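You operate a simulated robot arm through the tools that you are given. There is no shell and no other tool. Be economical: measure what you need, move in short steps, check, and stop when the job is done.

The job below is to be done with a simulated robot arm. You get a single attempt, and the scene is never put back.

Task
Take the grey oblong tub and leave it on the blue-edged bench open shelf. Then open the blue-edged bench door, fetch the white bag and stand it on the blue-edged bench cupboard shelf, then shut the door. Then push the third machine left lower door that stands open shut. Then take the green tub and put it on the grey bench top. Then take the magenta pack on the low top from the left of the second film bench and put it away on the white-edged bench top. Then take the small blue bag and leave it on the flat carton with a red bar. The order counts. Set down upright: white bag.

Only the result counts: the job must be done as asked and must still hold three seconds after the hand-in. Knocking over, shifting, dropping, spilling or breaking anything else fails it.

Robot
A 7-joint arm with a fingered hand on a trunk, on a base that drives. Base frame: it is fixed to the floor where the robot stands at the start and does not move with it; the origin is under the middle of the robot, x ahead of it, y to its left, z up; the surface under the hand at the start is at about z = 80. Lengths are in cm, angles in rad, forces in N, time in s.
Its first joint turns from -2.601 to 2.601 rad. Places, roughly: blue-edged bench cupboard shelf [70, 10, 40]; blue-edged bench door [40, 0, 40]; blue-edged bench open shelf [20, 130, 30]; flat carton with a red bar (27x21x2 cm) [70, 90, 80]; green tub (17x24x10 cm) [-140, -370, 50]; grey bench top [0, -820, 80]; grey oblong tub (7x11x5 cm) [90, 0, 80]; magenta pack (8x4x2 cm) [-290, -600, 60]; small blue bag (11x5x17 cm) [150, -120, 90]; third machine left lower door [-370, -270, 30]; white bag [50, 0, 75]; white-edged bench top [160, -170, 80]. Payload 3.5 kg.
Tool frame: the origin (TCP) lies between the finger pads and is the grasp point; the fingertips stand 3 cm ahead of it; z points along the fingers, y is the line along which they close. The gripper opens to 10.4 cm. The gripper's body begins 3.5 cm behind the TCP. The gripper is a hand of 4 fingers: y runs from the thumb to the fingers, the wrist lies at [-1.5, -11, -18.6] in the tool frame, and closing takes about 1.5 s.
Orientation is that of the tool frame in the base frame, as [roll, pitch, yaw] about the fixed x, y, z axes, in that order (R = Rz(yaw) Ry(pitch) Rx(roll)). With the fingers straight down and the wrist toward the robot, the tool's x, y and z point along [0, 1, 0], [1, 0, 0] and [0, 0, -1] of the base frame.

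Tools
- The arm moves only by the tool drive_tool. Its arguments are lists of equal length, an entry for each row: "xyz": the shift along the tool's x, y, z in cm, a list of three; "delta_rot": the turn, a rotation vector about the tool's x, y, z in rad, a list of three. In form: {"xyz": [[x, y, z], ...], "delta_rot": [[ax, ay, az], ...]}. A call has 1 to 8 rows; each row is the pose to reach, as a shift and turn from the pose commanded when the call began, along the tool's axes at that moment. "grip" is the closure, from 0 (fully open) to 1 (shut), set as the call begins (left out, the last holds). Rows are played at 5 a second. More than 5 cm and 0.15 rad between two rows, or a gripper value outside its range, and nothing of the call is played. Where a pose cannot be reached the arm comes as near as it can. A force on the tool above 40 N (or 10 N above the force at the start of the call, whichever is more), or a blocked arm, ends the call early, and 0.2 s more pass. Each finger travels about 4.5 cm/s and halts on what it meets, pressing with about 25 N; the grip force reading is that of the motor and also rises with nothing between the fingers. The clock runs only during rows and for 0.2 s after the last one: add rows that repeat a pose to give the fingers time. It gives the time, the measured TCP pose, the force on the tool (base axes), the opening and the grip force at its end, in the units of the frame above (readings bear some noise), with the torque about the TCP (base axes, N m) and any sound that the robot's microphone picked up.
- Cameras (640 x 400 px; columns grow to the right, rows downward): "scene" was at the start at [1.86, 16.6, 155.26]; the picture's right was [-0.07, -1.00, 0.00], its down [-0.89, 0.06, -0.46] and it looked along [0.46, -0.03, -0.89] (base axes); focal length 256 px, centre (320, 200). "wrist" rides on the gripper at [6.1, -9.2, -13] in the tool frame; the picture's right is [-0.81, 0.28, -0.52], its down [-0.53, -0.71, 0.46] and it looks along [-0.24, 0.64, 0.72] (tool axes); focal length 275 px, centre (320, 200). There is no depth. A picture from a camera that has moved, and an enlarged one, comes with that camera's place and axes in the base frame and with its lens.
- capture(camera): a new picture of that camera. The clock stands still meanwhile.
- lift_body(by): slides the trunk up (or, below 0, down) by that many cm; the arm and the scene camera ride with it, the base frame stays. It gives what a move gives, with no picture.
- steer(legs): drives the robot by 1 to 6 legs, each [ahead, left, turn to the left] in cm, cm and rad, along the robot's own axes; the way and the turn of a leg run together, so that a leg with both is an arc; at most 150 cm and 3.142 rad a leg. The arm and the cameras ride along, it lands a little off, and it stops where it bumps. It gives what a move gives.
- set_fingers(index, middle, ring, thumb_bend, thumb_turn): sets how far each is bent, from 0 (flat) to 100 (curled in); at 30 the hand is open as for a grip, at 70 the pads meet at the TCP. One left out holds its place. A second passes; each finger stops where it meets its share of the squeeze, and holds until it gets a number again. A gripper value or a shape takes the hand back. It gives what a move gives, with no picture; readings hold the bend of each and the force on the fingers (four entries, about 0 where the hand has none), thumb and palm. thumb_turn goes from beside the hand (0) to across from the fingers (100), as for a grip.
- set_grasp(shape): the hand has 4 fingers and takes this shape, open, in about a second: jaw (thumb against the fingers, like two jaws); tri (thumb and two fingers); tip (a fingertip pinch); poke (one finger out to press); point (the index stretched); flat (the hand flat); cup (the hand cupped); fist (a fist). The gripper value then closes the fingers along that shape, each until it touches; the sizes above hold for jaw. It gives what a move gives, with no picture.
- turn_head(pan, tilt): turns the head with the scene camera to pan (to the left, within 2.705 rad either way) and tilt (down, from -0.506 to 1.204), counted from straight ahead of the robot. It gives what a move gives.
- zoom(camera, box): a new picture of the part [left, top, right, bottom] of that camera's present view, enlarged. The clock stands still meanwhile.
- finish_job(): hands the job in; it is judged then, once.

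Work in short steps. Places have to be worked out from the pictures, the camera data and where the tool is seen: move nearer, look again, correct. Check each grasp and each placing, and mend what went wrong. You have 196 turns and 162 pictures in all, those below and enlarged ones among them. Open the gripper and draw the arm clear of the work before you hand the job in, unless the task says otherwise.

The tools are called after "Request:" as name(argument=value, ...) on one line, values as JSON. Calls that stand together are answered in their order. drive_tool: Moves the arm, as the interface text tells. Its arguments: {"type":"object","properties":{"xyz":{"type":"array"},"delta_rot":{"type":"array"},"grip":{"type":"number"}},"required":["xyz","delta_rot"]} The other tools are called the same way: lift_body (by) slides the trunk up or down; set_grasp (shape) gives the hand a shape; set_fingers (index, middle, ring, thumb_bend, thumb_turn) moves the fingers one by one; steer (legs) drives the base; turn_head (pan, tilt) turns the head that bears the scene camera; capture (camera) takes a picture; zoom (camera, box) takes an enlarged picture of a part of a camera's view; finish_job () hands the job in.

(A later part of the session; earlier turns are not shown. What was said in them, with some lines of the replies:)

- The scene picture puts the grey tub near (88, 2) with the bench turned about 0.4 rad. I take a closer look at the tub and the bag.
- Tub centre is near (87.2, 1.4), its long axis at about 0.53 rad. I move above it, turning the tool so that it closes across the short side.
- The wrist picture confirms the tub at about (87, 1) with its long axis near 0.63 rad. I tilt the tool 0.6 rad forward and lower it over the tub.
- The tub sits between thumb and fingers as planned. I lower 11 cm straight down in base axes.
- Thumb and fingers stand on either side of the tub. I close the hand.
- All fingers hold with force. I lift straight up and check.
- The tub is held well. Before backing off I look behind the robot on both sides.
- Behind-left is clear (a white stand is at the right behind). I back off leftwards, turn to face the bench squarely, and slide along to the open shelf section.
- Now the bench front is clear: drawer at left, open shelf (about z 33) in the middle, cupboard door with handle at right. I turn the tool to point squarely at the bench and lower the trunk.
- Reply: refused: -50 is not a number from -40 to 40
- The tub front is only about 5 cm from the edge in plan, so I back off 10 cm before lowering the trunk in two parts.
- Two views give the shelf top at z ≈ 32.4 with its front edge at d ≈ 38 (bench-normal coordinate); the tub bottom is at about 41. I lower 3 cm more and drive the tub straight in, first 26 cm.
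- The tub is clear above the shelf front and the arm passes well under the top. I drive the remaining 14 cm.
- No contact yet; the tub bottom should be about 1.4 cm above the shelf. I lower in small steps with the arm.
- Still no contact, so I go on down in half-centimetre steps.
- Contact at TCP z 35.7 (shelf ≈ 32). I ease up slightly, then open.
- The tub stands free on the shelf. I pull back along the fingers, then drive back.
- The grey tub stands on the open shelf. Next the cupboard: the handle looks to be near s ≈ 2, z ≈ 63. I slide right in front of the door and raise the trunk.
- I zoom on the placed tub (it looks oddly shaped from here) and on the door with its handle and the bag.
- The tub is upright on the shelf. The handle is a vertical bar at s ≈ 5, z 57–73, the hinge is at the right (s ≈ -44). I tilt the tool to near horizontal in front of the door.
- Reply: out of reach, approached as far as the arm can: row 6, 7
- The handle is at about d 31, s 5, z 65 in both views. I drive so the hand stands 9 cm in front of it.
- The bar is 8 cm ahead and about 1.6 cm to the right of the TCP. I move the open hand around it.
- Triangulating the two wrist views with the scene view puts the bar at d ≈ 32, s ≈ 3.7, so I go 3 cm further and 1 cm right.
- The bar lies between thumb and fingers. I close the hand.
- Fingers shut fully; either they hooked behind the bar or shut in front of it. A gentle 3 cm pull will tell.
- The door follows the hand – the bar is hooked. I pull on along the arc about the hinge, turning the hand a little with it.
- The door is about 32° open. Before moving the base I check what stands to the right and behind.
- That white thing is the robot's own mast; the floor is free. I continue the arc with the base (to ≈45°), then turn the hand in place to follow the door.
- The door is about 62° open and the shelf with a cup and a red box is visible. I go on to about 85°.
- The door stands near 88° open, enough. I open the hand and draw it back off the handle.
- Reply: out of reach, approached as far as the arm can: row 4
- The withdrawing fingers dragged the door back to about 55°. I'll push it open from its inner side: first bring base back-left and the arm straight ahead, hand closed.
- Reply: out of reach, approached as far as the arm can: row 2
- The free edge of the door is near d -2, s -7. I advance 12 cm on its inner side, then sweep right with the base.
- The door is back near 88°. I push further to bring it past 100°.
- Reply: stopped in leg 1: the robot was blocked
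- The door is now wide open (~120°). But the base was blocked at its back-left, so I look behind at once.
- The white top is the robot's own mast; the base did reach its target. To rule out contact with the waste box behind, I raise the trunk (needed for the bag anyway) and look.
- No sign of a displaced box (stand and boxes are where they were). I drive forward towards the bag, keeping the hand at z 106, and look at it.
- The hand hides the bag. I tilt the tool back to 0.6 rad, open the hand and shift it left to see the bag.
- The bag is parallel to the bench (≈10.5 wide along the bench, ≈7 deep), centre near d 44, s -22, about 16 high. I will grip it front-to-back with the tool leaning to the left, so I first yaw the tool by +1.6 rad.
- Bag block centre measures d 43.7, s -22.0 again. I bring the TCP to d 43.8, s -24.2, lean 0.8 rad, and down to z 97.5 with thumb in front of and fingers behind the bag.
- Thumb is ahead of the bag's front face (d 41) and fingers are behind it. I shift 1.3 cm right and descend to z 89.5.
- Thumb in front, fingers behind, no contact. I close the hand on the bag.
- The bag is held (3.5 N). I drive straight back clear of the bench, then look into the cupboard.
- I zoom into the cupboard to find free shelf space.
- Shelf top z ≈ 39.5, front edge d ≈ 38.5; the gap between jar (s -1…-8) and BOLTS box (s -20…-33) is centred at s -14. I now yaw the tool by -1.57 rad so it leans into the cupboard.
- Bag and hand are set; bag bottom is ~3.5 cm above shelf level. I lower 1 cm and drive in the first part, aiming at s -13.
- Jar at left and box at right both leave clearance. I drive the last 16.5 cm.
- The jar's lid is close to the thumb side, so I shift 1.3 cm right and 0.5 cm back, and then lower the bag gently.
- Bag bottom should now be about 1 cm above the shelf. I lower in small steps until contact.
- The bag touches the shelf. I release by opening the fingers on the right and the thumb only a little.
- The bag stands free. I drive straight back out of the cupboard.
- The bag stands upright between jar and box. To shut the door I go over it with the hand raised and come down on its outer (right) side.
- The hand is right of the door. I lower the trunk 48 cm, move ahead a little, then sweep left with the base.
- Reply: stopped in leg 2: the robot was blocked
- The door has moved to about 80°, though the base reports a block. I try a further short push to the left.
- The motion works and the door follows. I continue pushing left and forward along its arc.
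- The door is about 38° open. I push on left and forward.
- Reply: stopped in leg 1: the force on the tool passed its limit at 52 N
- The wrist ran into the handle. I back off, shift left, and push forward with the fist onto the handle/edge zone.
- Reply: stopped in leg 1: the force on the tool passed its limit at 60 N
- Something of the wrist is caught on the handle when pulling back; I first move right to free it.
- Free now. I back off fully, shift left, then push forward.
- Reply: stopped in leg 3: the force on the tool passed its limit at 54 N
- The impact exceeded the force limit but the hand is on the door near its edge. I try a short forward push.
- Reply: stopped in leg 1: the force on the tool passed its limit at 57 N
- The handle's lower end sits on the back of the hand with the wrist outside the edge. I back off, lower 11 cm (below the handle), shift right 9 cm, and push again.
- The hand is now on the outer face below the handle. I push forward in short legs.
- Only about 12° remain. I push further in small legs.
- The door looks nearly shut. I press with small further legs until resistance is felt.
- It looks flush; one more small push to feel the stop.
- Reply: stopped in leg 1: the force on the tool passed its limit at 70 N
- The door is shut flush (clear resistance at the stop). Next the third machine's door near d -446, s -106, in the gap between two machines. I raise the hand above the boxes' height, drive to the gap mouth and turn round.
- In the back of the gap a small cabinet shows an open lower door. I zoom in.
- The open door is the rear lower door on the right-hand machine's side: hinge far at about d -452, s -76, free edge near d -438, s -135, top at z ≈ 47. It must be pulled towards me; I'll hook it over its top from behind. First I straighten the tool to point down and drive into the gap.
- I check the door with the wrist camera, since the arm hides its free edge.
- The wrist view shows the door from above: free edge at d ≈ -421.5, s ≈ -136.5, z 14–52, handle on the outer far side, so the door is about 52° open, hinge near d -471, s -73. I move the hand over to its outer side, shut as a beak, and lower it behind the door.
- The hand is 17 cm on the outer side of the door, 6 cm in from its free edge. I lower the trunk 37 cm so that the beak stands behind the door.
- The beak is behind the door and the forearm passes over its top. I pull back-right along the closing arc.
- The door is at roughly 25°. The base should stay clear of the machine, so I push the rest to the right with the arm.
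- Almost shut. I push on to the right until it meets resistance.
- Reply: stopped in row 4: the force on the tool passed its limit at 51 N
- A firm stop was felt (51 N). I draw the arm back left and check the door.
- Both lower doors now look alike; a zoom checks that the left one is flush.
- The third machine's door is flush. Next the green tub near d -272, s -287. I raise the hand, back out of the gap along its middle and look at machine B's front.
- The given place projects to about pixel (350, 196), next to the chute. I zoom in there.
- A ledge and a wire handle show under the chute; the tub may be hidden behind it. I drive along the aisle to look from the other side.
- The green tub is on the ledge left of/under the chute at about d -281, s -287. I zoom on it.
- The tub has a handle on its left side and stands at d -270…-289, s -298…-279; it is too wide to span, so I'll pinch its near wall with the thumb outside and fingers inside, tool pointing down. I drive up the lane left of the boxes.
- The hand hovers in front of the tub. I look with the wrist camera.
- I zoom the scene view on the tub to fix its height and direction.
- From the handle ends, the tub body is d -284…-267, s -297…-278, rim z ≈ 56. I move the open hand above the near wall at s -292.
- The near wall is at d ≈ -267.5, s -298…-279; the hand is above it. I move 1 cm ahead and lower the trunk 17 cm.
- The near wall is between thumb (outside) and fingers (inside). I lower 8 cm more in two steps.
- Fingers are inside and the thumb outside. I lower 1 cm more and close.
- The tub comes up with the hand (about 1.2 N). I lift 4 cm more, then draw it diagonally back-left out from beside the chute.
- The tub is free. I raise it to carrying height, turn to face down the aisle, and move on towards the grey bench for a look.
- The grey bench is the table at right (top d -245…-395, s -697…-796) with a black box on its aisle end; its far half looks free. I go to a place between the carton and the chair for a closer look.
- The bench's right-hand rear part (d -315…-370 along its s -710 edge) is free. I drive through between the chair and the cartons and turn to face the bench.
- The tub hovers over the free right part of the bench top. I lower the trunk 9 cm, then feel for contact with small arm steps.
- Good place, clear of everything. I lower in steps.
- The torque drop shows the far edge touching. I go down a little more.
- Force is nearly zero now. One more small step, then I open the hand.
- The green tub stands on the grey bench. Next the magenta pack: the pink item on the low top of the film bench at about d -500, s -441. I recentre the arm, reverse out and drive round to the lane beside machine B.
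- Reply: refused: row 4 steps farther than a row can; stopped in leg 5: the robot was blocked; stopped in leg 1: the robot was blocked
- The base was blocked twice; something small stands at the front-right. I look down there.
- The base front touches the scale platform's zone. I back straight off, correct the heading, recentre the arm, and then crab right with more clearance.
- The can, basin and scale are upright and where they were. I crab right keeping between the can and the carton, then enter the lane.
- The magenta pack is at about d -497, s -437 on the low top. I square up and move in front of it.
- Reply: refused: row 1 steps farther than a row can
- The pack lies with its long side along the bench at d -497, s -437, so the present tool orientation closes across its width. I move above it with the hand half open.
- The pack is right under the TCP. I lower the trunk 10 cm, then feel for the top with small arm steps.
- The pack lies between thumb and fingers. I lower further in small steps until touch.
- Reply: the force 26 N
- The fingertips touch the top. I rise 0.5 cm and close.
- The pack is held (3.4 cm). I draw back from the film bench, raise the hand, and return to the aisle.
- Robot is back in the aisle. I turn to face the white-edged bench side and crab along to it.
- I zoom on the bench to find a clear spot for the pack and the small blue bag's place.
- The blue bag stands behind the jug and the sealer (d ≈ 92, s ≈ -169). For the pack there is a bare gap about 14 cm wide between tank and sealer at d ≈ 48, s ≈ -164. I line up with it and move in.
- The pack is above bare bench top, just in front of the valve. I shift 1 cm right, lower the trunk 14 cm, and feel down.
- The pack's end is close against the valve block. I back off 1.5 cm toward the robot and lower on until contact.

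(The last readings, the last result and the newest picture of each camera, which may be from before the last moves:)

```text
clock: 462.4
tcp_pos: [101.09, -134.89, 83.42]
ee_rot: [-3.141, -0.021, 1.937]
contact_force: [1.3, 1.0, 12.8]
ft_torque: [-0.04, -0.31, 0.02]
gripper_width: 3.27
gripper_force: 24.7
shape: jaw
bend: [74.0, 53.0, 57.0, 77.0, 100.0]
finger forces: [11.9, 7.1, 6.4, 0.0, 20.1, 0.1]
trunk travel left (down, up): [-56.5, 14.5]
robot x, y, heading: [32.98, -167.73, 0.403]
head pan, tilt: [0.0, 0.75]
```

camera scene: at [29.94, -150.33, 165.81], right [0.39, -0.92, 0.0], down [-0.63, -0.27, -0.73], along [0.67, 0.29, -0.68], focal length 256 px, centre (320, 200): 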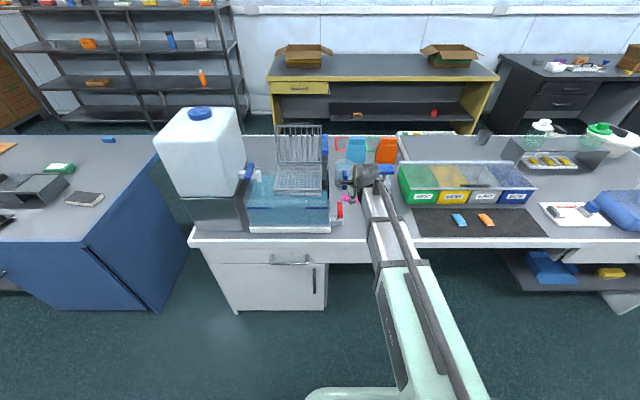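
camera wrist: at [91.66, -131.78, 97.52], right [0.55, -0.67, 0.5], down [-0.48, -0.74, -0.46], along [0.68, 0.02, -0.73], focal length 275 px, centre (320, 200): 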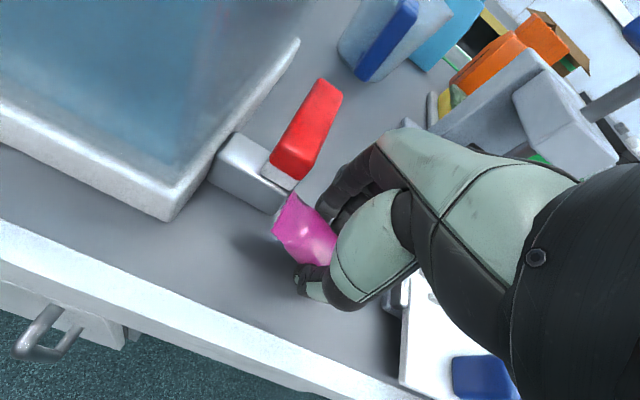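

Contact (12.8 N). I open the hand and lift away.

Request:
drive_tool(xyz=[[0, 0, -0.2], [0, 0, -0.2], [0, 0, -0.2], [0, 0, -0.2], [0, 0, -0.2], [0, 0, -0.2]], delta_rot=[[0, 0, 0], [0, 0, 0], [0, 0, 0], [0, 0, 0], [0, 0, 0], [0, 0, 0]], grip=0.35)

Request:
lift_body(by=14)

Request:
capture(camera="wrist")

```text
clock: 463.8
tcp_pos: [101.09, -135.01, 83.54]
ee_rot: [-3.139, -0.019, 1.937]
contact_force: [-0.8, -0.1, 0.2]
ft_torque: [0.02, -0.01, 0.0]
gripper_width: 6.73
gripper_force: 0.0
shape: jaw
bend: [28.0, 39.0, 36.0, 62.0, 100.0]
finger forces: [0.0, 0.1, 0.0, 0.1, 0.0, 0.0]
trunk travel left (down, up): [-56.5, 14.5]
robot x, y, heading: [32.97, -167.79, 0.399]
head pan, tilt: [0.0, 0.75]
```

```text
clock: 465.4
tcp_pos: [101.04, -134.93, 97.55]
ee_rot: [-3.141, -0.019, 1.938]
contact_force: [0.8, -0.7, -0.4]
ft_torque: [0.0, 0.04, 0.01]
gripper_width: 6.73
gripper_force: 0.0
shape: jaw
bend: [28.0, 39.0, 36.0, 62.0, 100.0]
finger forces: [0.0, 0.0, 0.0, 0.1, 0.0, 0.0]
trunk travel left (down, up): [-70.5, 0.5]
robot x, y, heading: [32.87, -167.38, 0.4]
head pan, tilt: [0.0, 0.75]
```

```text
26 pictures are left
camera wrist: at [90.42, -132.64, 110.7], right [0.55, -0.67, 0.5], down [-0.48, -0.74, -0.46], along [0.68, 0.02, -0.73], focal length 275 px, centre (320, 200)
```

wrist: 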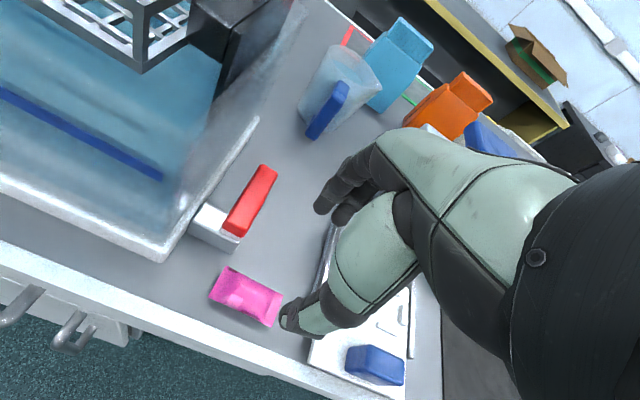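

The pack lies free on the white-edged bench. Now the small blue bag: I raise the hand, drive closer and bring it over the jug towards the bag for a better look.

Request:
drive_tool(xyz=[[0, 0, -4.5], [0, 0, -9], [0, 0, -12.5]], delta_rot=[[0, 0, 0.015], [0, 0, 0.03], [0, 0, 0.03]], grip=0)

Request:
steer(legs=[[33, 0, 0]])

Request:
capture(camera="wrist")

Request:
zoom(camera="scene", box=[240, 80, 460, 260])

```text
clock: 466.2
tcp_pos: [101.28, -135.09, 110.06]
ee_rot: [-3.138, -0.019, 1.906]
contact_force: [-0.6, -0.2, 0.3]
ft_torque: [0.0, 0.01, 0.02]
gripper_width: 10.38
gripper_force: 0.1
shape: jaw
bend: [30.0, 30.0, 30.0, 30.0, 98.0]
finger forces: [0.0, 0.0, 0.0, 0.1, 0.0, 0.0]
trunk travel left (down, up): [-70.5, 0.5]
robot x, y, heading: [33.12, -167.4, 0.398]
head pan, tilt: [0.0, 0.75]
```

```text
clock: 468.4
tcp_pos: [131.92, -122.31, 110.08]
ee_rot: [-3.139, -0.019, 1.906]
contact_force: [0.6, -0.9, -0.5]
ft_torque: [0.01, 0.04, -0.01]
gripper_width: 10.39
gripper_force: 0.0
shape: jaw
bend: [30.0, 30.0, 30.0, 30.0, 98.0]
finger forces: [0.1, 0.0, 0.0, 0.0, 0.0, 0.0]
trunk travel left (down, up): [-70.5, 0.5]
robot x, y, heading: [63.48, -154.51, 0.405]
head pan, tilt: [0.0, 0.75]
```

```text
25 pictures are left
camera wrist: at [121.23, -119.6, 123.26], right [0.53, -0.68, 0.5], down [-0.5, -0.73, -0.46], along [0.68, -0.01, -0.73], focal length 275 px, centre (320, 200)
```

wrist: 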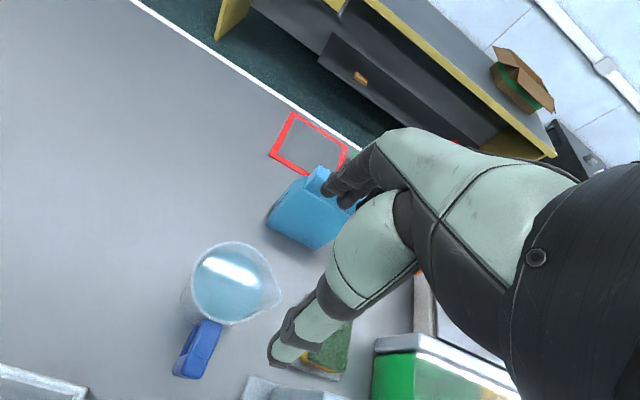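

```text
2.22 times, centred on (350, 170) of scene
camera zoom: at [60.53, -137.35, 165.8], right [0.39, -0.92, 0.0], down [-0.63, -0.27, -0.73], along [0.67, 0.29, -0.68], focal length 568 px, centre (253, 267)
```

zoom: 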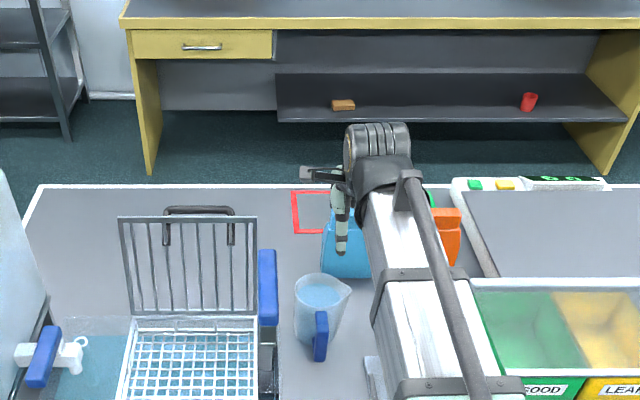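

The blue bag's front base edge is at d 91, s -165…-175, so its centre is about d 93, s -170. I drive 5 cm closer, square the yaw, and bring the TCP over it at z 110.

Request:
steer(legs=[[4.5, 0, 0]])

Request:
drive_tool(xyz=[[-1.9, 4.5, 0], [-3.8, 9, 0], [-5.6, 13.8, 0], [-5.6, 13.8, 0]], delta_rot=[[0, 0, -0.02], [0, 0, -0.04], [0, 0, -0.062], [0, 0, -0.062]])

Request:
capture(camera="wrist")

Request:
zoom(camera="scene", box=[280, 90, 420, 210])

```text
clock: 469.3
tcp_pos: [136.08, -120.54, 109.97]
ee_rot: [-3.138, -0.019, 1.905]
contact_force: [0.0, -0.4, -0.5]
ft_torque: [-0.01, 0.04, -0.01]
gripper_width: 10.39
gripper_force: 0.0
shape: jaw
bend: [30.0, 30.0, 30.0, 30.0, 98.0]
finger forces: [0.1, 0.1, 0.1, 0.0, 0.0, 0.0]
trunk travel left (down, up): [-70.5, 0.5]
robot x, y, heading: [67.69, -152.7, 0.405]
head pan, tilt: [0.0, 0.75]
```

```text
refused: row 3 steps farther than a row can; nothing moved
```

```text
23 pictures are left
camera wrist: at [125.52, -117.82, 123.21], right [0.53, -0.68, 0.5], down [-0.5, -0.73, -0.46], along [0.68, -0.01, -0.73], focal length 275 px, centre (320, 200)
```

wrist: 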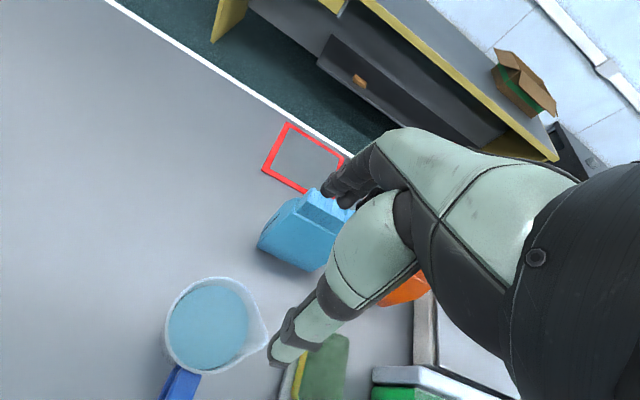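

```text
3.33 times, centred on (350, 150) of scene
camera zoom: at [64.81, -135.53, 165.8], right [0.39, -0.92, 0.0], down [-0.63, -0.27, -0.73], along [0.67, 0.28, -0.68], focal length 852 px, centre (220, 367)
```

zoom: 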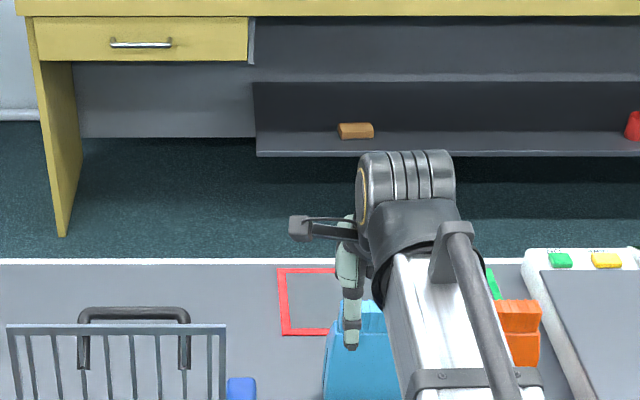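

Measurements agree (front face d 91.3, centre d ≈ 93.3, s ≈ -170). I repeat the move in smaller rows.

Request:
drive_tool(xyz=[[-1.4, 3.7, 0], [-2.8, 7.4, 0], [-4.1, 11.2, 0], [-5.5, 14.9, 0], [-5.5, 14.9, 0]], delta_rot=[[0, 0, -0.02], [0, 0, -0.04], [0, 0, -0.06], [0, 0, -0.062], [0, 0, -0.062]])

Request:
capture(camera="wrist")

```text
clock: 470.5
tcp_pos: [151.91, -121.05, 109.88]
ee_rot: [3.141, -0.02, 1.968]
contact_force: [0.3, -0.3, -0.2]
ft_torque: [0.01, 0.01, -0.02]
gripper_width: 10.38
gripper_force: 0.0
shape: jaw
bend: [30.0, 30.0, 30.0, 30.0, 98.0]
finger forces: [0.0, 0.0, 0.0, 0.0, 0.1, 0.1]
trunk travel left (down, up): [-70.5, 0.5]
robot x, y, heading: [67.75, -152.81, 0.406]
head pan, tilt: [0.0, 0.75]
```

```text
21 pictures are left
camera wrist: at [141.18, -119.06, 122.97], right [0.57, -0.65, 0.5], down [-0.46, -0.76, -0.46], along [0.68, 0.04, -0.73], focal length 275 px, centre (320, 200)
```

wrist: 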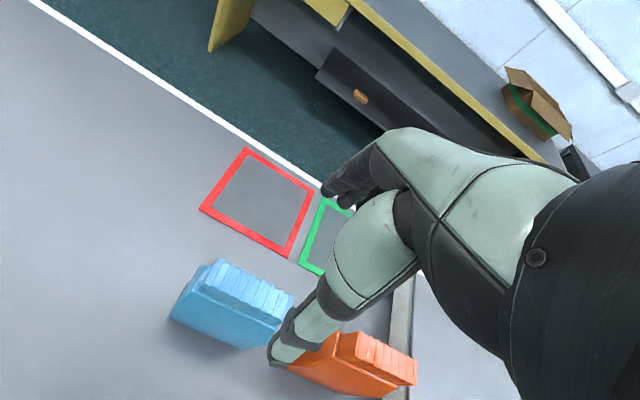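

The bag is well centred under the TCP. I shift 0.7 cm left and lower the trunk 15 cm so the fingers straddle its neck.

Request:
drive_tool(xyz=[[0.7, 0.2, 0], [0.7, 0.2, 0]], delta_rot=[[0, 0, 0], [0, 0, 0]])

Request:
lift_body(by=-12)

Request:
lift_body(by=-3)

Request:
capture(camera="wrist")

```text
clock: 471.1
tcp_pos: [151.86, -120.16, 109.87]
ee_rot: [-3.141, -0.022, 1.967]
contact_force: [0.3, 0.0, 0.5]
ft_torque: [0.01, 0.0, -0.03]
gripper_width: 10.36
gripper_force: 0.0
shape: jaw
bend: [30.0, 30.0, 30.0, 30.0, 98.0]
finger forces: [0.0, 0.0, 0.0, 0.0, 0.1, 0.0]
trunk travel left (down, up): [-70.5, 0.5]
robot x, y, heading: [67.72, -153.04, 0.4]
head pan, tilt: [0.0, 0.75]
```

```text
clock: 472.6
tcp_pos: [151.96, -120.28, 97.79]
ee_rot: [-3.141, -0.022, 1.968]
contact_force: [0.7, 0.4, -0.3]
ft_torque: [-0.02, 0.03, -0.01]
gripper_width: 10.37
gripper_force: 0.0
shape: jaw
bend: [30.0, 30.0, 30.0, 30.0, 98.0]
finger forces: [0.0, 0.0, 0.0, 0.1, 0.0, 0.1]
trunk travel left (down, up): [-58.5, 12.5]
robot x, y, heading: [68.04, -152.76, 0.401]
head pan, tilt: [0.0, 0.75]
```

```text
clock: 473.4
tcp_pos: [151.93, -120.28, 94.79]
ee_rot: [-3.139, -0.02, 1.967]
contact_force: [0.6, 0.0, 0.5]
ft_torque: [0.01, 0.03, 0.02]
gripper_width: 10.36
gripper_force: 0.0
shape: jaw
bend: [30.0, 30.0, 30.0, 30.0, 98.0]
finger forces: [0.0, 0.0, 0.0, 0.0, 0.0, 0.1]
trunk travel left (down, up): [-55.5, 15.5]
robot x, y, heading: [68.0, -152.68, 0.405]
head pan, tilt: [0.0, 0.75]
```

```text
20 pictures are left
camera wrist: at [141.07, -118.26, 108.01], right [0.57, -0.65, 0.5], down [-0.46, -0.76, -0.46], along [0.68, 0.04, -0.73], focal length 275 px, centre (320, 200)
```

wrist: 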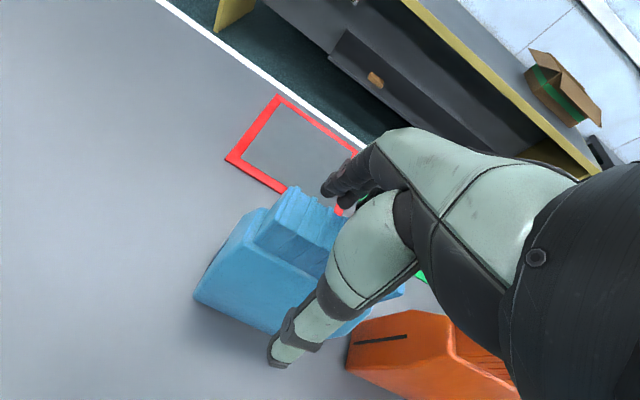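

The neck is between thumb and fingers. I lower 1 cm more and close, then lift a little.

Request:
lift_body(by=-1)

Request:
drive_tool(xyz=[[0, 0, 0], [0, 0, 0], [0, 0, 0], [0, 0, 0], [0, 0, 0], [0, 0, 0], [0, 0, 0], [0, 0, 0]], delta_rot=[[0, 0, 0], [0, 0, 0], [0, 0, 0], [0, 0, 0], [0, 0, 0], [0, 0, 0], [0, 0, 0], [0, 0, 0]], grip=1)

Request:
lift_body(by=5)

Request:
capture(camera="wrist")

```text
clock: 473.9
tcp_pos: [151.85, -120.28, 93.79]
ee_rot: [-3.139, -0.019, 1.966]
contact_force: [0.0, 0.5, -0.4]
ft_torque: [-0.03, 0.0, -0.01]
gripper_width: 10.39
gripper_force: 0.1
shape: jaw
bend: [30.0, 30.0, 30.0, 30.0, 98.0]
finger forces: [0.0, 0.1, 0.0, 0.1, 0.0, 0.0]
trunk travel left (down, up): [-54.5, 16.5]
robot x, y, heading: [68.06, -153.54, 0.4]
head pan, tilt: [0.0, 0.75]
```

```text
clock: 475.8
tcp_pos: [151.8, -120.23, 93.78]
ee_rot: [-3.14, -0.02, 1.967]
contact_force: [0.1, -0.2, 2.8]
ft_torque: [-0.02, 0.0, 0.08]
gripper_width: 3.28
gripper_force: 25.4
shape: jaw
bend: [74.0, 55.0, 54.0, 73.0, 100.0]
finger forces: [12.4, 6.6, 2.8, 0.0, 21.9, 0.1]
trunk travel left (down, up): [-54.5, 16.5]
robot x, y, heading: [67.56, -152.49, 0.4]
head pan, tilt: [0.0, 0.75]
```

```text
clock: 476.7
tcp_pos: [151.84, -120.21, 98.76]
ee_rot: [-3.139, -0.02, 1.968]
contact_force: [-0.4, -0.1, -2.6]
ft_torque: [0.0, 0.04, 0.0]
gripper_width: 3.28
gripper_force: 25.1
shape: jaw
bend: [74.0, 56.0, 56.0, 73.0, 100.0]
finger forces: [12.5, 5.6, 2.6, 0.1, 21.3, 0.0]
trunk travel left (down, up): [-59.5, 11.5]
robot x, y, heading: [67.67, -152.94, 0.407]
head pan, tilt: [0.0, 0.75]
```

```text
19 pictures are left
camera wrist: at [141.11, -118.24, 111.97], right [0.57, -0.65, 0.5], down [-0.46, -0.76, -0.46], along [0.68, 0.04, -0.73], focal length 275 px, centre (320, 200)
```

wrist: 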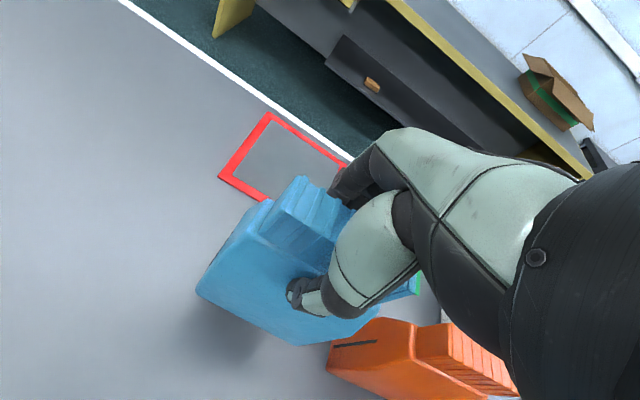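

The bag is lifted (2.6 N). I raise trunk and arm so that its bottom clears jug and sealer, then back straight off.

Request:
lift_body(by=11)

Request:
drive_tool(xyz=[[0, 0, -4], [0, 0, -8], [0, 0, -12], [0, 0, -12]], delta_rot=[[0, 0, 0], [0, 0, 0], [0, 0, 0], [0, 0, 0]])

Request:
capture(camera="wrist")

```text
clock: 478.1
tcp_pos: [151.91, -120.34, 109.76]
ee_rot: [-3.14, -0.02, 1.966]
contact_force: [-0.3, 0.3, -2.7]
ft_torque: [-0.02, 0.01, -0.03]
gripper_width: 3.27
gripper_force: 24.7
shape: jaw
bend: [74.0, 56.0, 56.0, 73.0, 100.0]
finger forces: [12.7, 5.8, 2.6, 0.0, 21.2, 0.0]
trunk travel left (down, up): [-70.5, 0.5]
robot x, y, heading: [68.12, -152.93, 0.4]
head pan, tilt: [0.0, 0.75]
```

```text
clock: 479.1
tcp_pos: [151.87, -120.54, 121.91]
ee_rot: [-3.14, -0.022, 1.967]
contact_force: [-0.2, -0.1, -3.2]
ft_torque: [0.0, 0.01, -0.01]
gripper_width: 3.29
gripper_force: 25.4
shape: jaw
bend: [74.0, 56.0, 56.0, 73.0, 100.0]
finger forces: [12.6, 5.7, 2.7, 0.0, 21.3, 0.0]
trunk travel left (down, up): [-70.5, 0.5]
robot x, y, heading: [67.79, -152.91, 0.396]
head pan, tilt: [0.0, 0.75]
```

```text
18 pictures are left
camera wrist: at [141.12, -118.48, 135.06], right [0.57, -0.65, 0.5], down [-0.46, -0.76, -0.46], along [0.68, 0.04, -0.73], focal length 275 px, centre (320, 200)
```

wrist: 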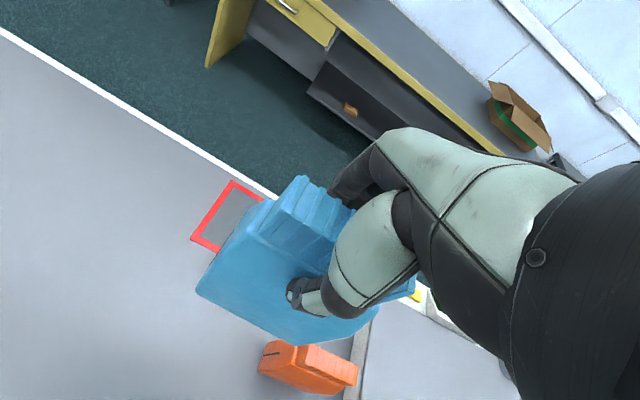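

The bag hangs straight, bottom at about z 108. I back off and crab along to the blue-edged bench, facing the flat carton.

Request:
steer(legs=[[-75, 0, -0.005], [0, 105, 0], [0, 105, 0]])

Request:
turn_head(pan=0.1, tilt=0.65)

Request:
capture(camera="scene")

```text
clock: 493.1
tcp_pos: [-0.26, 45.14, 121.84]
ee_rot: [-3.139, -0.02, 1.992]
contact_force: [0.2, 0.4, -2.7]
ft_torque: [0.01, -0.02, -0.01]
gripper_width: 3.27
gripper_force: 25.2
shape: jaw
bend: [74.0, 56.0, 56.0, 73.0, 100.0]
finger forces: [12.7, 5.8, 2.6, 0.0, 21.1, 0.0]
trunk travel left (down, up): [-70.5, 0.5]
robot x, y, heading: [-83.68, 11.01, 0.427]
head pan, tilt: [0.0, 0.75]
```

```text
clock: 493.8
tcp_pos: [-0.16, 45.08, 121.8]
ee_rot: [-3.139, -0.019, 1.99]
contact_force: [-0.6, -0.4, -3.4]
ft_torque: [0.01, 0.0, 0.01]
gripper_width: 3.31
gripper_force: 24.5
shape: jaw
bend: [74.0, 56.0, 56.0, 73.0, 100.0]
finger forces: [12.7, 5.8, 2.5, 0.0, 21.1, 0.0]
trunk travel left (down, up): [-70.5, 0.5]
robot x, y, heading: [-83.25, 10.94, 0.431]
head pan, tilt: [0.099, 0.649]
```

```text
17 pictures are left
camera scene: at [-86.95, 28.64, 166.66], right [0.5, -0.87, 0.0], down [-0.52, -0.3, -0.8], along [0.69, 0.4, -0.61], focal length 256 px, centre (320, 200)
```

scene: 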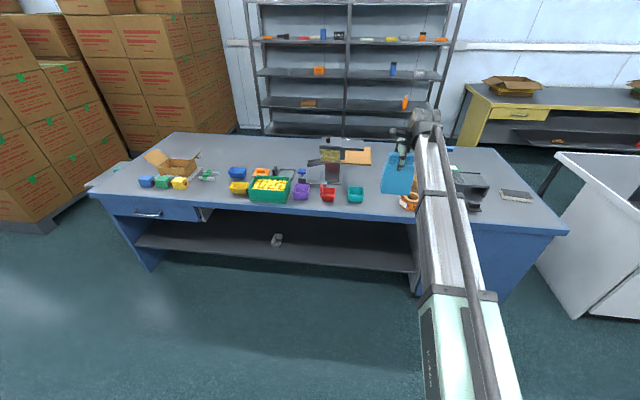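

I zoom on the dispenser and carton to plan the approach.

Request:
zoom(camera="scene", box=[270, 120, 440, 220])

```text
3.76 times, centred on (355, 170) of scene
camera zoom: at [-86.95, 28.64, 166.66], right [0.5, -0.87, 0.0], down [-0.52, -0.3, -0.8], along [0.69, 0.4, -0.61], focal length 962 px, centre (188, 313)
```

zoom: 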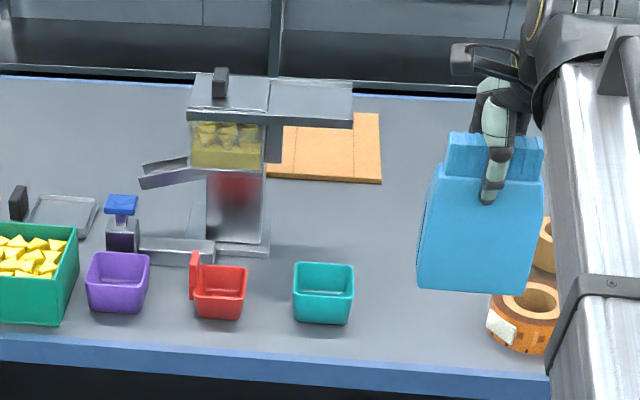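

The dispenser's top plate reaches to s ≈ 52.5 at z ≈ 104, d 63–72; the carton is d 83–111, s 45–65. I pass to the right of the plate at s 46.5, then shift left over the carton.

Request:
steer(legs=[[0, 0, -0.033], [0, 7.5, 0], [74, 0, 0]])

Request:
capture(camera="scene")

Request:
capture(camera="wrist")

```text
clock: 498.9
tcp_pos: [67.36, 76.72, 121.81]
ee_rot: [-3.141, -0.022, 1.95]
contact_force: [0.5, -1.2, -3.5]
ft_torque: [0.07, 0.0, 0.0]
gripper_width: 3.25
gripper_force: 25.2
shape: jaw
bend: [74.0, 56.0, 56.0, 73.0, 100.0]
finger forces: [12.7, 5.4, 2.8, 0.0, 21.1, 0.0]
trunk travel left (down, up): [-70.5, 0.5]
robot x, y, heading: [-17.65, 45.65, 0.39]
head pan, tilt: [0.099, 0.649]
```

```text
15 pictures are left
camera scene: at [-20.14, 63.91, 166.66], right [0.47, -0.88, 0.0], down [-0.54, -0.28, -0.8], along [0.7, 0.37, -0.61], focal length 256 px, centre (320, 200)
```

scene: 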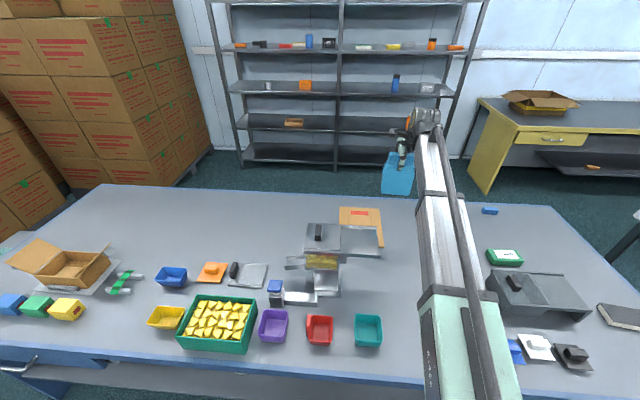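

```text
14 pictures are left
camera wrist: at [56.55, 78.9, 134.99], right [0.56, -0.66, 0.5], down [-0.47, -0.75, -0.46], along [0.68, 0.03, -0.73], focal length 275 px, centre (320, 200)
```

wrist: 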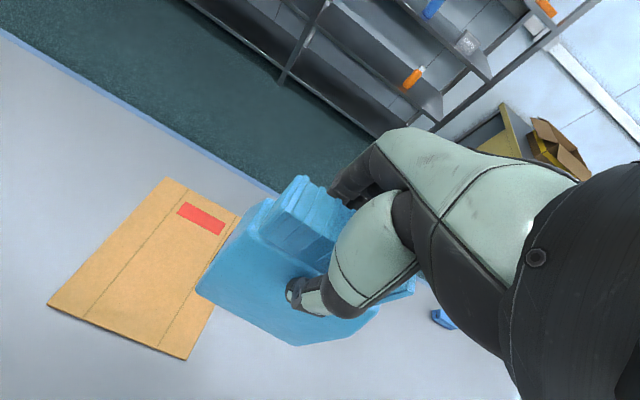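

The carton measures d 87–113, s 45–65.5; the TCP is at d 91.8, s 44.7. I crab 10 cm left and reach 2.5 cm further.

Request:
steer(legs=[[0, 9.8, 0]])

Request:
drive_tool(xyz=[[0, 1.2, 0], [0, 2.5, 0], [0, 2.5, 0]], delta_rot=[[0, 0, 0], [0, 0, 0], [0, 0, 0]])

Request:
capture(camera="wrist")

```text
clock: 500.0
tcp_pos: [63.5, 85.74, 121.89]
ee_rot: [-3.139, -0.021, 1.951]
contact_force: [0.2, -0.3, -1.8]
ft_torque: [0.03, -0.02, 0.03]
gripper_width: 3.28
gripper_force: 25.1
shape: jaw
bend: [74.0, 56.0, 56.0, 73.0, 100.0]
finger forces: [12.9, 5.5, 2.7, 0.1, 21.0, 0.1]
trunk travel left (down, up): [-70.5, 0.5]
robot x, y, heading: [-20.78, 54.97, 0.384]
head pan, tilt: [0.099, 0.649]
```

```text
clock: 500.8
tcp_pos: [65.9, 86.63, 121.75]
ee_rot: [-3.14, -0.022, 1.953]
contact_force: [0.4, -0.2, -2.6]
ft_torque: [0.02, -0.01, -0.01]
gripper_width: 3.28
gripper_force: 24.7
shape: jaw
bend: [74.0, 56.0, 56.0, 73.0, 100.0]
finger forces: [12.7, 5.5, 2.9, 0.0, 21.0, 0.0]
trunk travel left (down, up): [-70.5, 0.5]
robot x, y, heading: [-21.14, 54.83, 0.385]
head pan, tilt: [0.099, 0.649]
```

```text
13 pictures are left
camera wrist: at [55.2, 88.73, 135.0], right [0.56, -0.66, 0.5], down [-0.47, -0.75, -0.46], along [0.68, 0.03, -0.73], focal length 275 px, centre (320, 200)
```

wrist: 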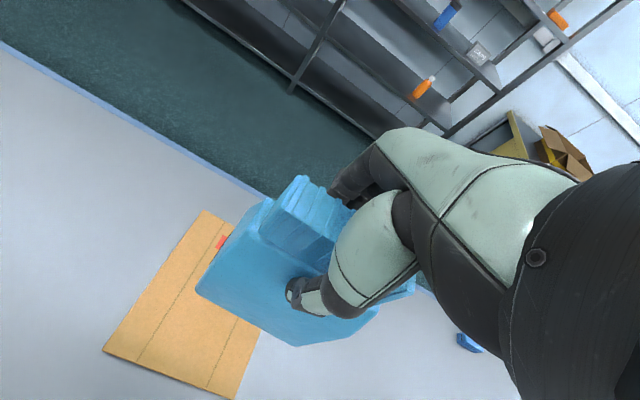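

The bag is over the carton's middle. I lower with the arm (keeping the trunk up so the forearm stays clear of the dispenser).

Request:
drive_tool(xyz=[[0, 0, 4], [0, 0, 8], [0, 0, 12], [0, 0, 16], [0, 0, 20], [0, 0, 23], [0, 0, 23]], delta_rot=[[0, 0, 0], [0, 0, 0], [0, 0, 0], [0, 0, 0], [0, 0, 0], [0, 0, 0], [0, 0, 0]])

Request:
capture(camera="scene")

Request:
capture(camera="wrist")

```text
clock: 502.4
tcp_pos: [65.95, 87.08, 98.63]
ee_rot: [-3.14, -0.021, 1.951]
contact_force: [-0.1, -0.9, -2.6]
ft_torque: [0.0, -0.01, 0.01]
gripper_width: 3.26
gripper_force: 25.1
shape: jaw
bend: [74.0, 56.0, 56.0, 73.0, 100.0]
finger forces: [12.6, 5.6, 2.8, 0.0, 21.1, 0.0]
trunk travel left (down, up): [-70.5, 0.5]
robot x, y, heading: [-20.97, 54.73, 0.382]
head pan, tilt: [0.099, 0.649]
```

```text
12 pictures are left
camera scene: at [-23.84, 72.92, 166.67], right [0.46, -0.89, 0.0], down [-0.54, -0.28, -0.8], along [0.71, 0.37, -0.6], focal length 256 px, centre (320, 200)
```

scene: 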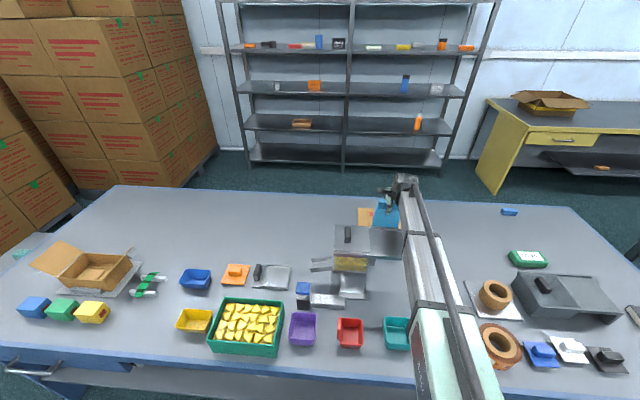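

```text
11 pictures are left
camera wrist: at [55.05, 89.18, 111.79], right [0.56, -0.66, 0.5], down [-0.47, -0.75, -0.46], along [0.68, 0.03, -0.73], focal length 275 px, centre (320, 200)
```

wrist: 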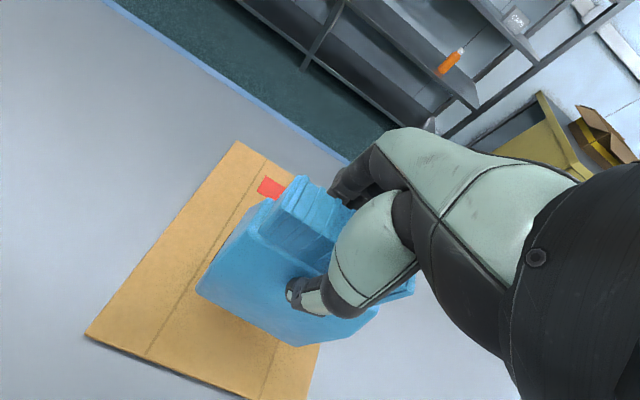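

Bag bottom is about 3 cm above the carton. I lower in small steps until contact.

Request:
drive_tool(xyz=[[0, 0, 0.7], [0, 0, 1.4], [0, 0, 2.0], [0, 0, 2.0]], delta_rot=[[0, 0, 0], [0, 0, 0], [0, 0, 0], [0, 0, 0]])

Request:
drive_tool(xyz=[[0, 0, 0.3], [0, 0, 0.6], [0, 0, 0.9], [0, 0, 0.9]], delta_rot=[[0, 0, 0], [0, 0, 0], [0, 0, 0], [0, 0, 0]])

```text
clock: 503.4
tcp_pos: [65.73, 87.07, 96.6]
ee_rot: [-3.14, -0.022, 1.952]
contact_force: [0.4, -0.1, -2.4]
ft_torque: [0.06, 0.0, -0.01]
gripper_width: 3.26
gripper_force: 24.5
shape: jaw
bend: [74.0, 56.0, 56.0, 73.0, 100.0]
finger forces: [12.6, 5.5, 2.8, 0.0, 20.9, 0.0]
trunk travel left (down, up): [-70.5, 0.5]
robot x, y, heading: [-20.91, 54.81, 0.382]
head pan, tilt: [0.099, 0.649]
```

```text
clock: 504.4
tcp_pos: [65.78, 87.17, 95.82]
ee_rot: [-3.138, -0.021, 1.952]
contact_force: [0.5, -0.3, -2.1]
ft_torque: [0.0, -0.01, -0.01]
gripper_width: 3.25
gripper_force: 24.7
shape: jaw
bend: [74.0, 56.0, 56.0, 73.0, 100.0]
finger forces: [12.6, 5.5, 2.9, 0.0, 21.0, 0.0]
trunk travel left (down, up): [-70.5, 0.5]
robot x, y, heading: [-20.76, 54.97, 0.38]
head pan, tilt: [0.099, 0.649]
```

Still hanging free (-2.1 N); further down.

Request:
drive_tool(xyz=[[0, 0, 0.25], [0, 0, 0.5], [0, 0, 0.7], [0, 0, 0.7]], delta_rot=[[0, 0, 0], [0, 0, 0], [0, 0, 0], [0, 0, 0]])

```text
clock: 505.4
tcp_pos: [65.67, 87.12, 95.15]
ee_rot: [-3.14, -0.022, 1.952]
contact_force: [0.3, 0.3, -2.7]
ft_torque: [-0.01, -0.02, 0.0]
gripper_width: 3.25
gripper_force: 24.9
shape: jaw
bend: [74.0, 56.0, 56.0, 73.0, 100.0]
finger forces: [12.6, 5.5, 2.7, 0.0, 21.0, 0.1]
trunk travel left (down, up): [-70.5, 0.5]
robot x, y, heading: [-20.85, 54.42, 0.385]
head pan, tilt: [0.099, 0.649]
```

Request:
drive_tool(xyz=[[0, 0, 0.3], [0, 0, 0.6], [0, 0, 0.9], [0, 0, 0.9]], delta_rot=[[0, 0, 0], [0, 0, 0], [0, 0, 0], [0, 0, 0]])

```text
clock: 506.4
tcp_pos: [65.41, 87.1, 94.91]
ee_rot: [3.136, -0.021, 1.95]
contact_force: [6.3, -0.4, 39.4]
ft_torque: [-0.04, -0.22, 0.04]
gripper_width: 3.52
gripper_force: 24.7
shape: jaw
bend: [74.0, 55.0, 54.0, 74.0, 100.0]
finger forces: [20.9, 11.4, 4.9, 0.0, 29.9, 0.0]
trunk travel left (down, up): [-70.5, 0.5]
robot x, y, heading: [-20.97, 54.98, 0.385]
head pan, tilt: [0.099, 0.649]
```

The bag now stands on the carton (39 N). I ease up 0.7 cm and open the hand slowly, then lift clear.

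Request:
drive_tool(xyz=[[0, 0, -0.4], [0, 0, -0.6], [0, 0, -0.6]], delta_rot=[[0, 0, 0], [0, 0, 0], [0, 0, 0]])

Request:
drive_tool(xyz=[[0, 0, 0], [0, 0, 0], [0, 0, 0], [0, 0, 0], [0, 0, 0], [0, 0, 0], [0, 0, 0], [0, 0, 0]], delta_rot=[[0, 0, 0], [0, 0, 0], [0, 0, 0], [0, 0, 0], [0, 0, 0], [0, 0, 0], [0, 0, 0], [0, 0, 0]], grip=0)

Request:
capture(camera="wrist")

```text
clock: 507.2
tcp_pos: [65.46, 87.07, 94.97]
ee_rot: [-3.14, -0.022, 1.95]
contact_force: [4.3, 0.2, 17.7]
ft_torque: [0.04, -0.18, 0.05]
gripper_width: 3.5
gripper_force: 24.9
shape: jaw
bend: [74.0, 55.0, 54.0, 74.0, 100.0]
finger forces: [17.8, 8.8, 3.3, 0.0, 24.4, 0.0]
trunk travel left (down, up): [-70.5, 0.5]
robot x, y, heading: [-20.64, 54.55, 0.386]
head pan, tilt: [0.099, 0.649]
```

```text
clock: 509.0
tcp_pos: [65.64, 87.19, 95.01]
ee_rot: [-3.139, -0.021, 1.951]
contact_force: [0.3, 0.1, -0.3]
ft_torque: [0.01, -0.02, -0.02]
gripper_width: 10.4
gripper_force: 0.0
shape: jaw
bend: [30.0, 30.0, 30.0, 30.0, 98.0]
finger forces: [0.0, 0.0, 0.0, 0.0, 0.0, 0.1]
trunk travel left (down, up): [-70.5, 0.5]
robot x, y, heading: [-21.09, 55.03, 0.385]
head pan, tilt: [0.099, 0.649]
```

```text
10 pictures are left
camera wrist: at [54.96, 89.28, 108.1], right [0.56, -0.66, 0.5], down [-0.47, -0.75, -0.46], along [0.68, 0.03, -0.73], focal length 275 px, centre (320, 200)
```

wrist: 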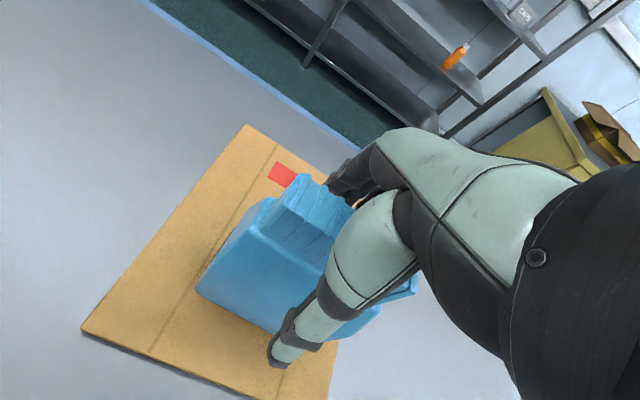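

The bag stands upright on the carton, hand open. I raise the arm straight up, drive back, and take a last look.

Request:
drive_tool(xyz=[[0, 0, -4], [0, 0, -8], [0, 0, -12], [0, 0, -16], [0, 0, -20], [0, 0, -24], [0, 0, -27]], delta_rot=[[0, 0, 0], [0, 0, 0], [0, 0, 0], [0, 0, 0], [0, 0, 0], [0, 0, 0], [0, 0, 0]])

Request:
steer(legs=[[0, -9, 0], [-75, 0, 0]])

Request:
capture(camera="scene")

```text
clock: 510.6
tcp_pos: [65.9, 86.63, 121.96]
ee_rot: [-3.137, -0.021, 1.953]
contact_force: [-1.0, 0.4, 0.4]
ft_torque: [0.0, 0.01, 0.02]
gripper_width: 10.36
gripper_force: 0.0
shape: jaw
bend: [30.0, 30.0, 30.0, 30.0, 98.0]
finger forces: [0.0, 0.1, 0.0, 0.0, 0.0, 0.0]
trunk travel left (down, up): [-70.5, 0.5]
robot x, y, heading: [-21.18, 54.83, 0.386]
head pan, tilt: [0.099, 0.649]
```

```text
clock: 515.3
tcp_pos: [1.36, 50.79, 121.94]
ee_rot: [-3.14, -0.021, 1.947]
contact_force: [-0.5, -0.4, -0.2]
ft_torque: [0.01, 0.01, 0.02]
gripper_width: 10.36
gripper_force: 0.0
shape: jaw
bend: [30.0, 30.0, 30.0, 30.0, 98.0]
finger forces: [0.0, 0.0, 0.2, 0.1, 0.0, 0.0]
trunk travel left (down, up): [-70.5, 0.5]
robot x, y, heading: [-85.14, 19.41, 0.382]
head pan, tilt: [0.099, 0.649]
```

```text
9 pictures are left
camera scene: at [-88.38, 37.36, 166.67], right [0.46, -0.89, 0.0], down [-0.54, -0.28, -0.8], along [0.71, 0.37, -0.6], focal length 256 px, centre (320, 200)
```

scene: 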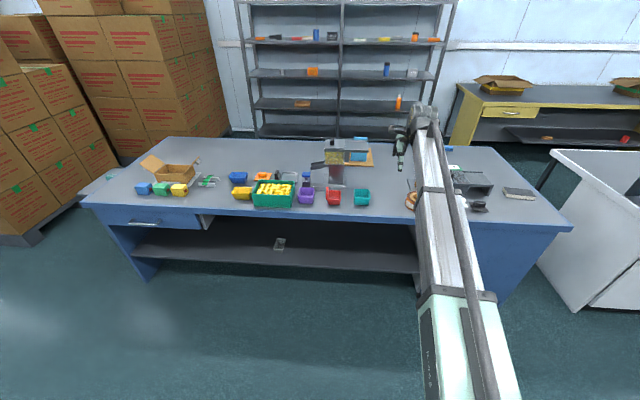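

The grey tub is on the shelf. A zoom checks the blue bag and the cupboard door.

Request:
zoom(camera="scene", box=[310, 120, 420, 200])

Request:
zoom(camera="scene", box=[400, 180, 600, 310])

```text
5.00 times, centred on (365, 160) of scene
camera zoom: at [-88.38, 37.36, 166.67], right [0.46, -0.89, 0.0], down [-0.54, -0.28, -0.8], along [0.71, 0.37, -0.6], focal length 1278 px, centre (95, 400)
```

zoom: 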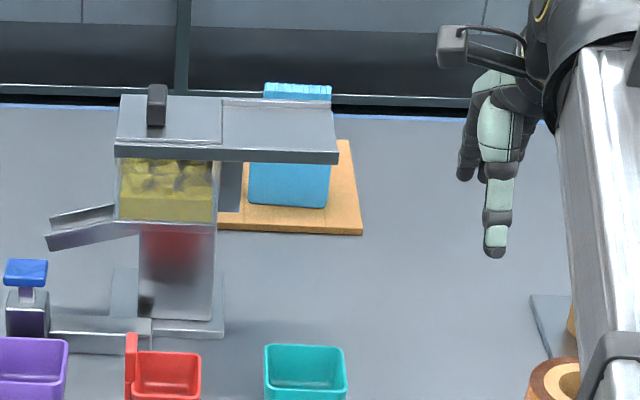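

```text
3.08 times, centred on (500, 245) of scene
camera zoom: at [-88.38, 37.36, 166.67], right [0.46, -0.89, 0.0], down [-0.54, -0.28, -0.8], along [0.71, 0.37, -0.6], focal length 786 px, centre (-234, 62)
```

zoom: 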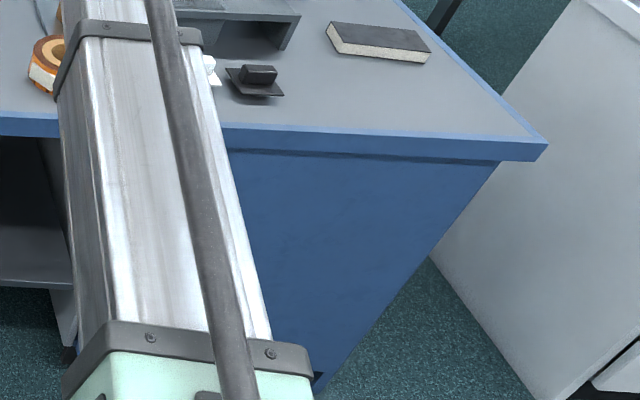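

The blue bag stands upright on the carton and the cupboard door is still shut. The hand is open and clear of the work, so I hand the job in.

Request:
finish_job()

```text
The job is handed in.
```

I did all six parts of the job in the order you gave and handed it in; no verdict came back, so I don't know yet whether it passed.

- **Grey tub:** it stands on the blue-edged bench open shelf.
- **White bag:** it stands upright on the blue-edged bench cupboard shelf, between the jar and the red BOLTS box, and the door is shut. I saw it upright before closing the door but could not see it afterwards.
- **Third machine:** the left lower door is shut flush.
- **Green tub:** it stands on the grey bench top.
- **Magenta pack:** it lies on the white-edged bench top, between the tank and the sealer.
- **Small blue bag:** it stands on the flat carton with the red bar.

**Possible bumps:** the base reported being blocked five times:
- once behind the robot, near a waste box;
- once while I was closing the cupboard door;
- twice by the weighing scale;
- and nothing looked moved or knocked over in the pictures after each.

Separately, the force limit also tripped a few times while I was closing the two doors. While I was setting the magenta pack down, its end may also have touched the valve beside the tank.
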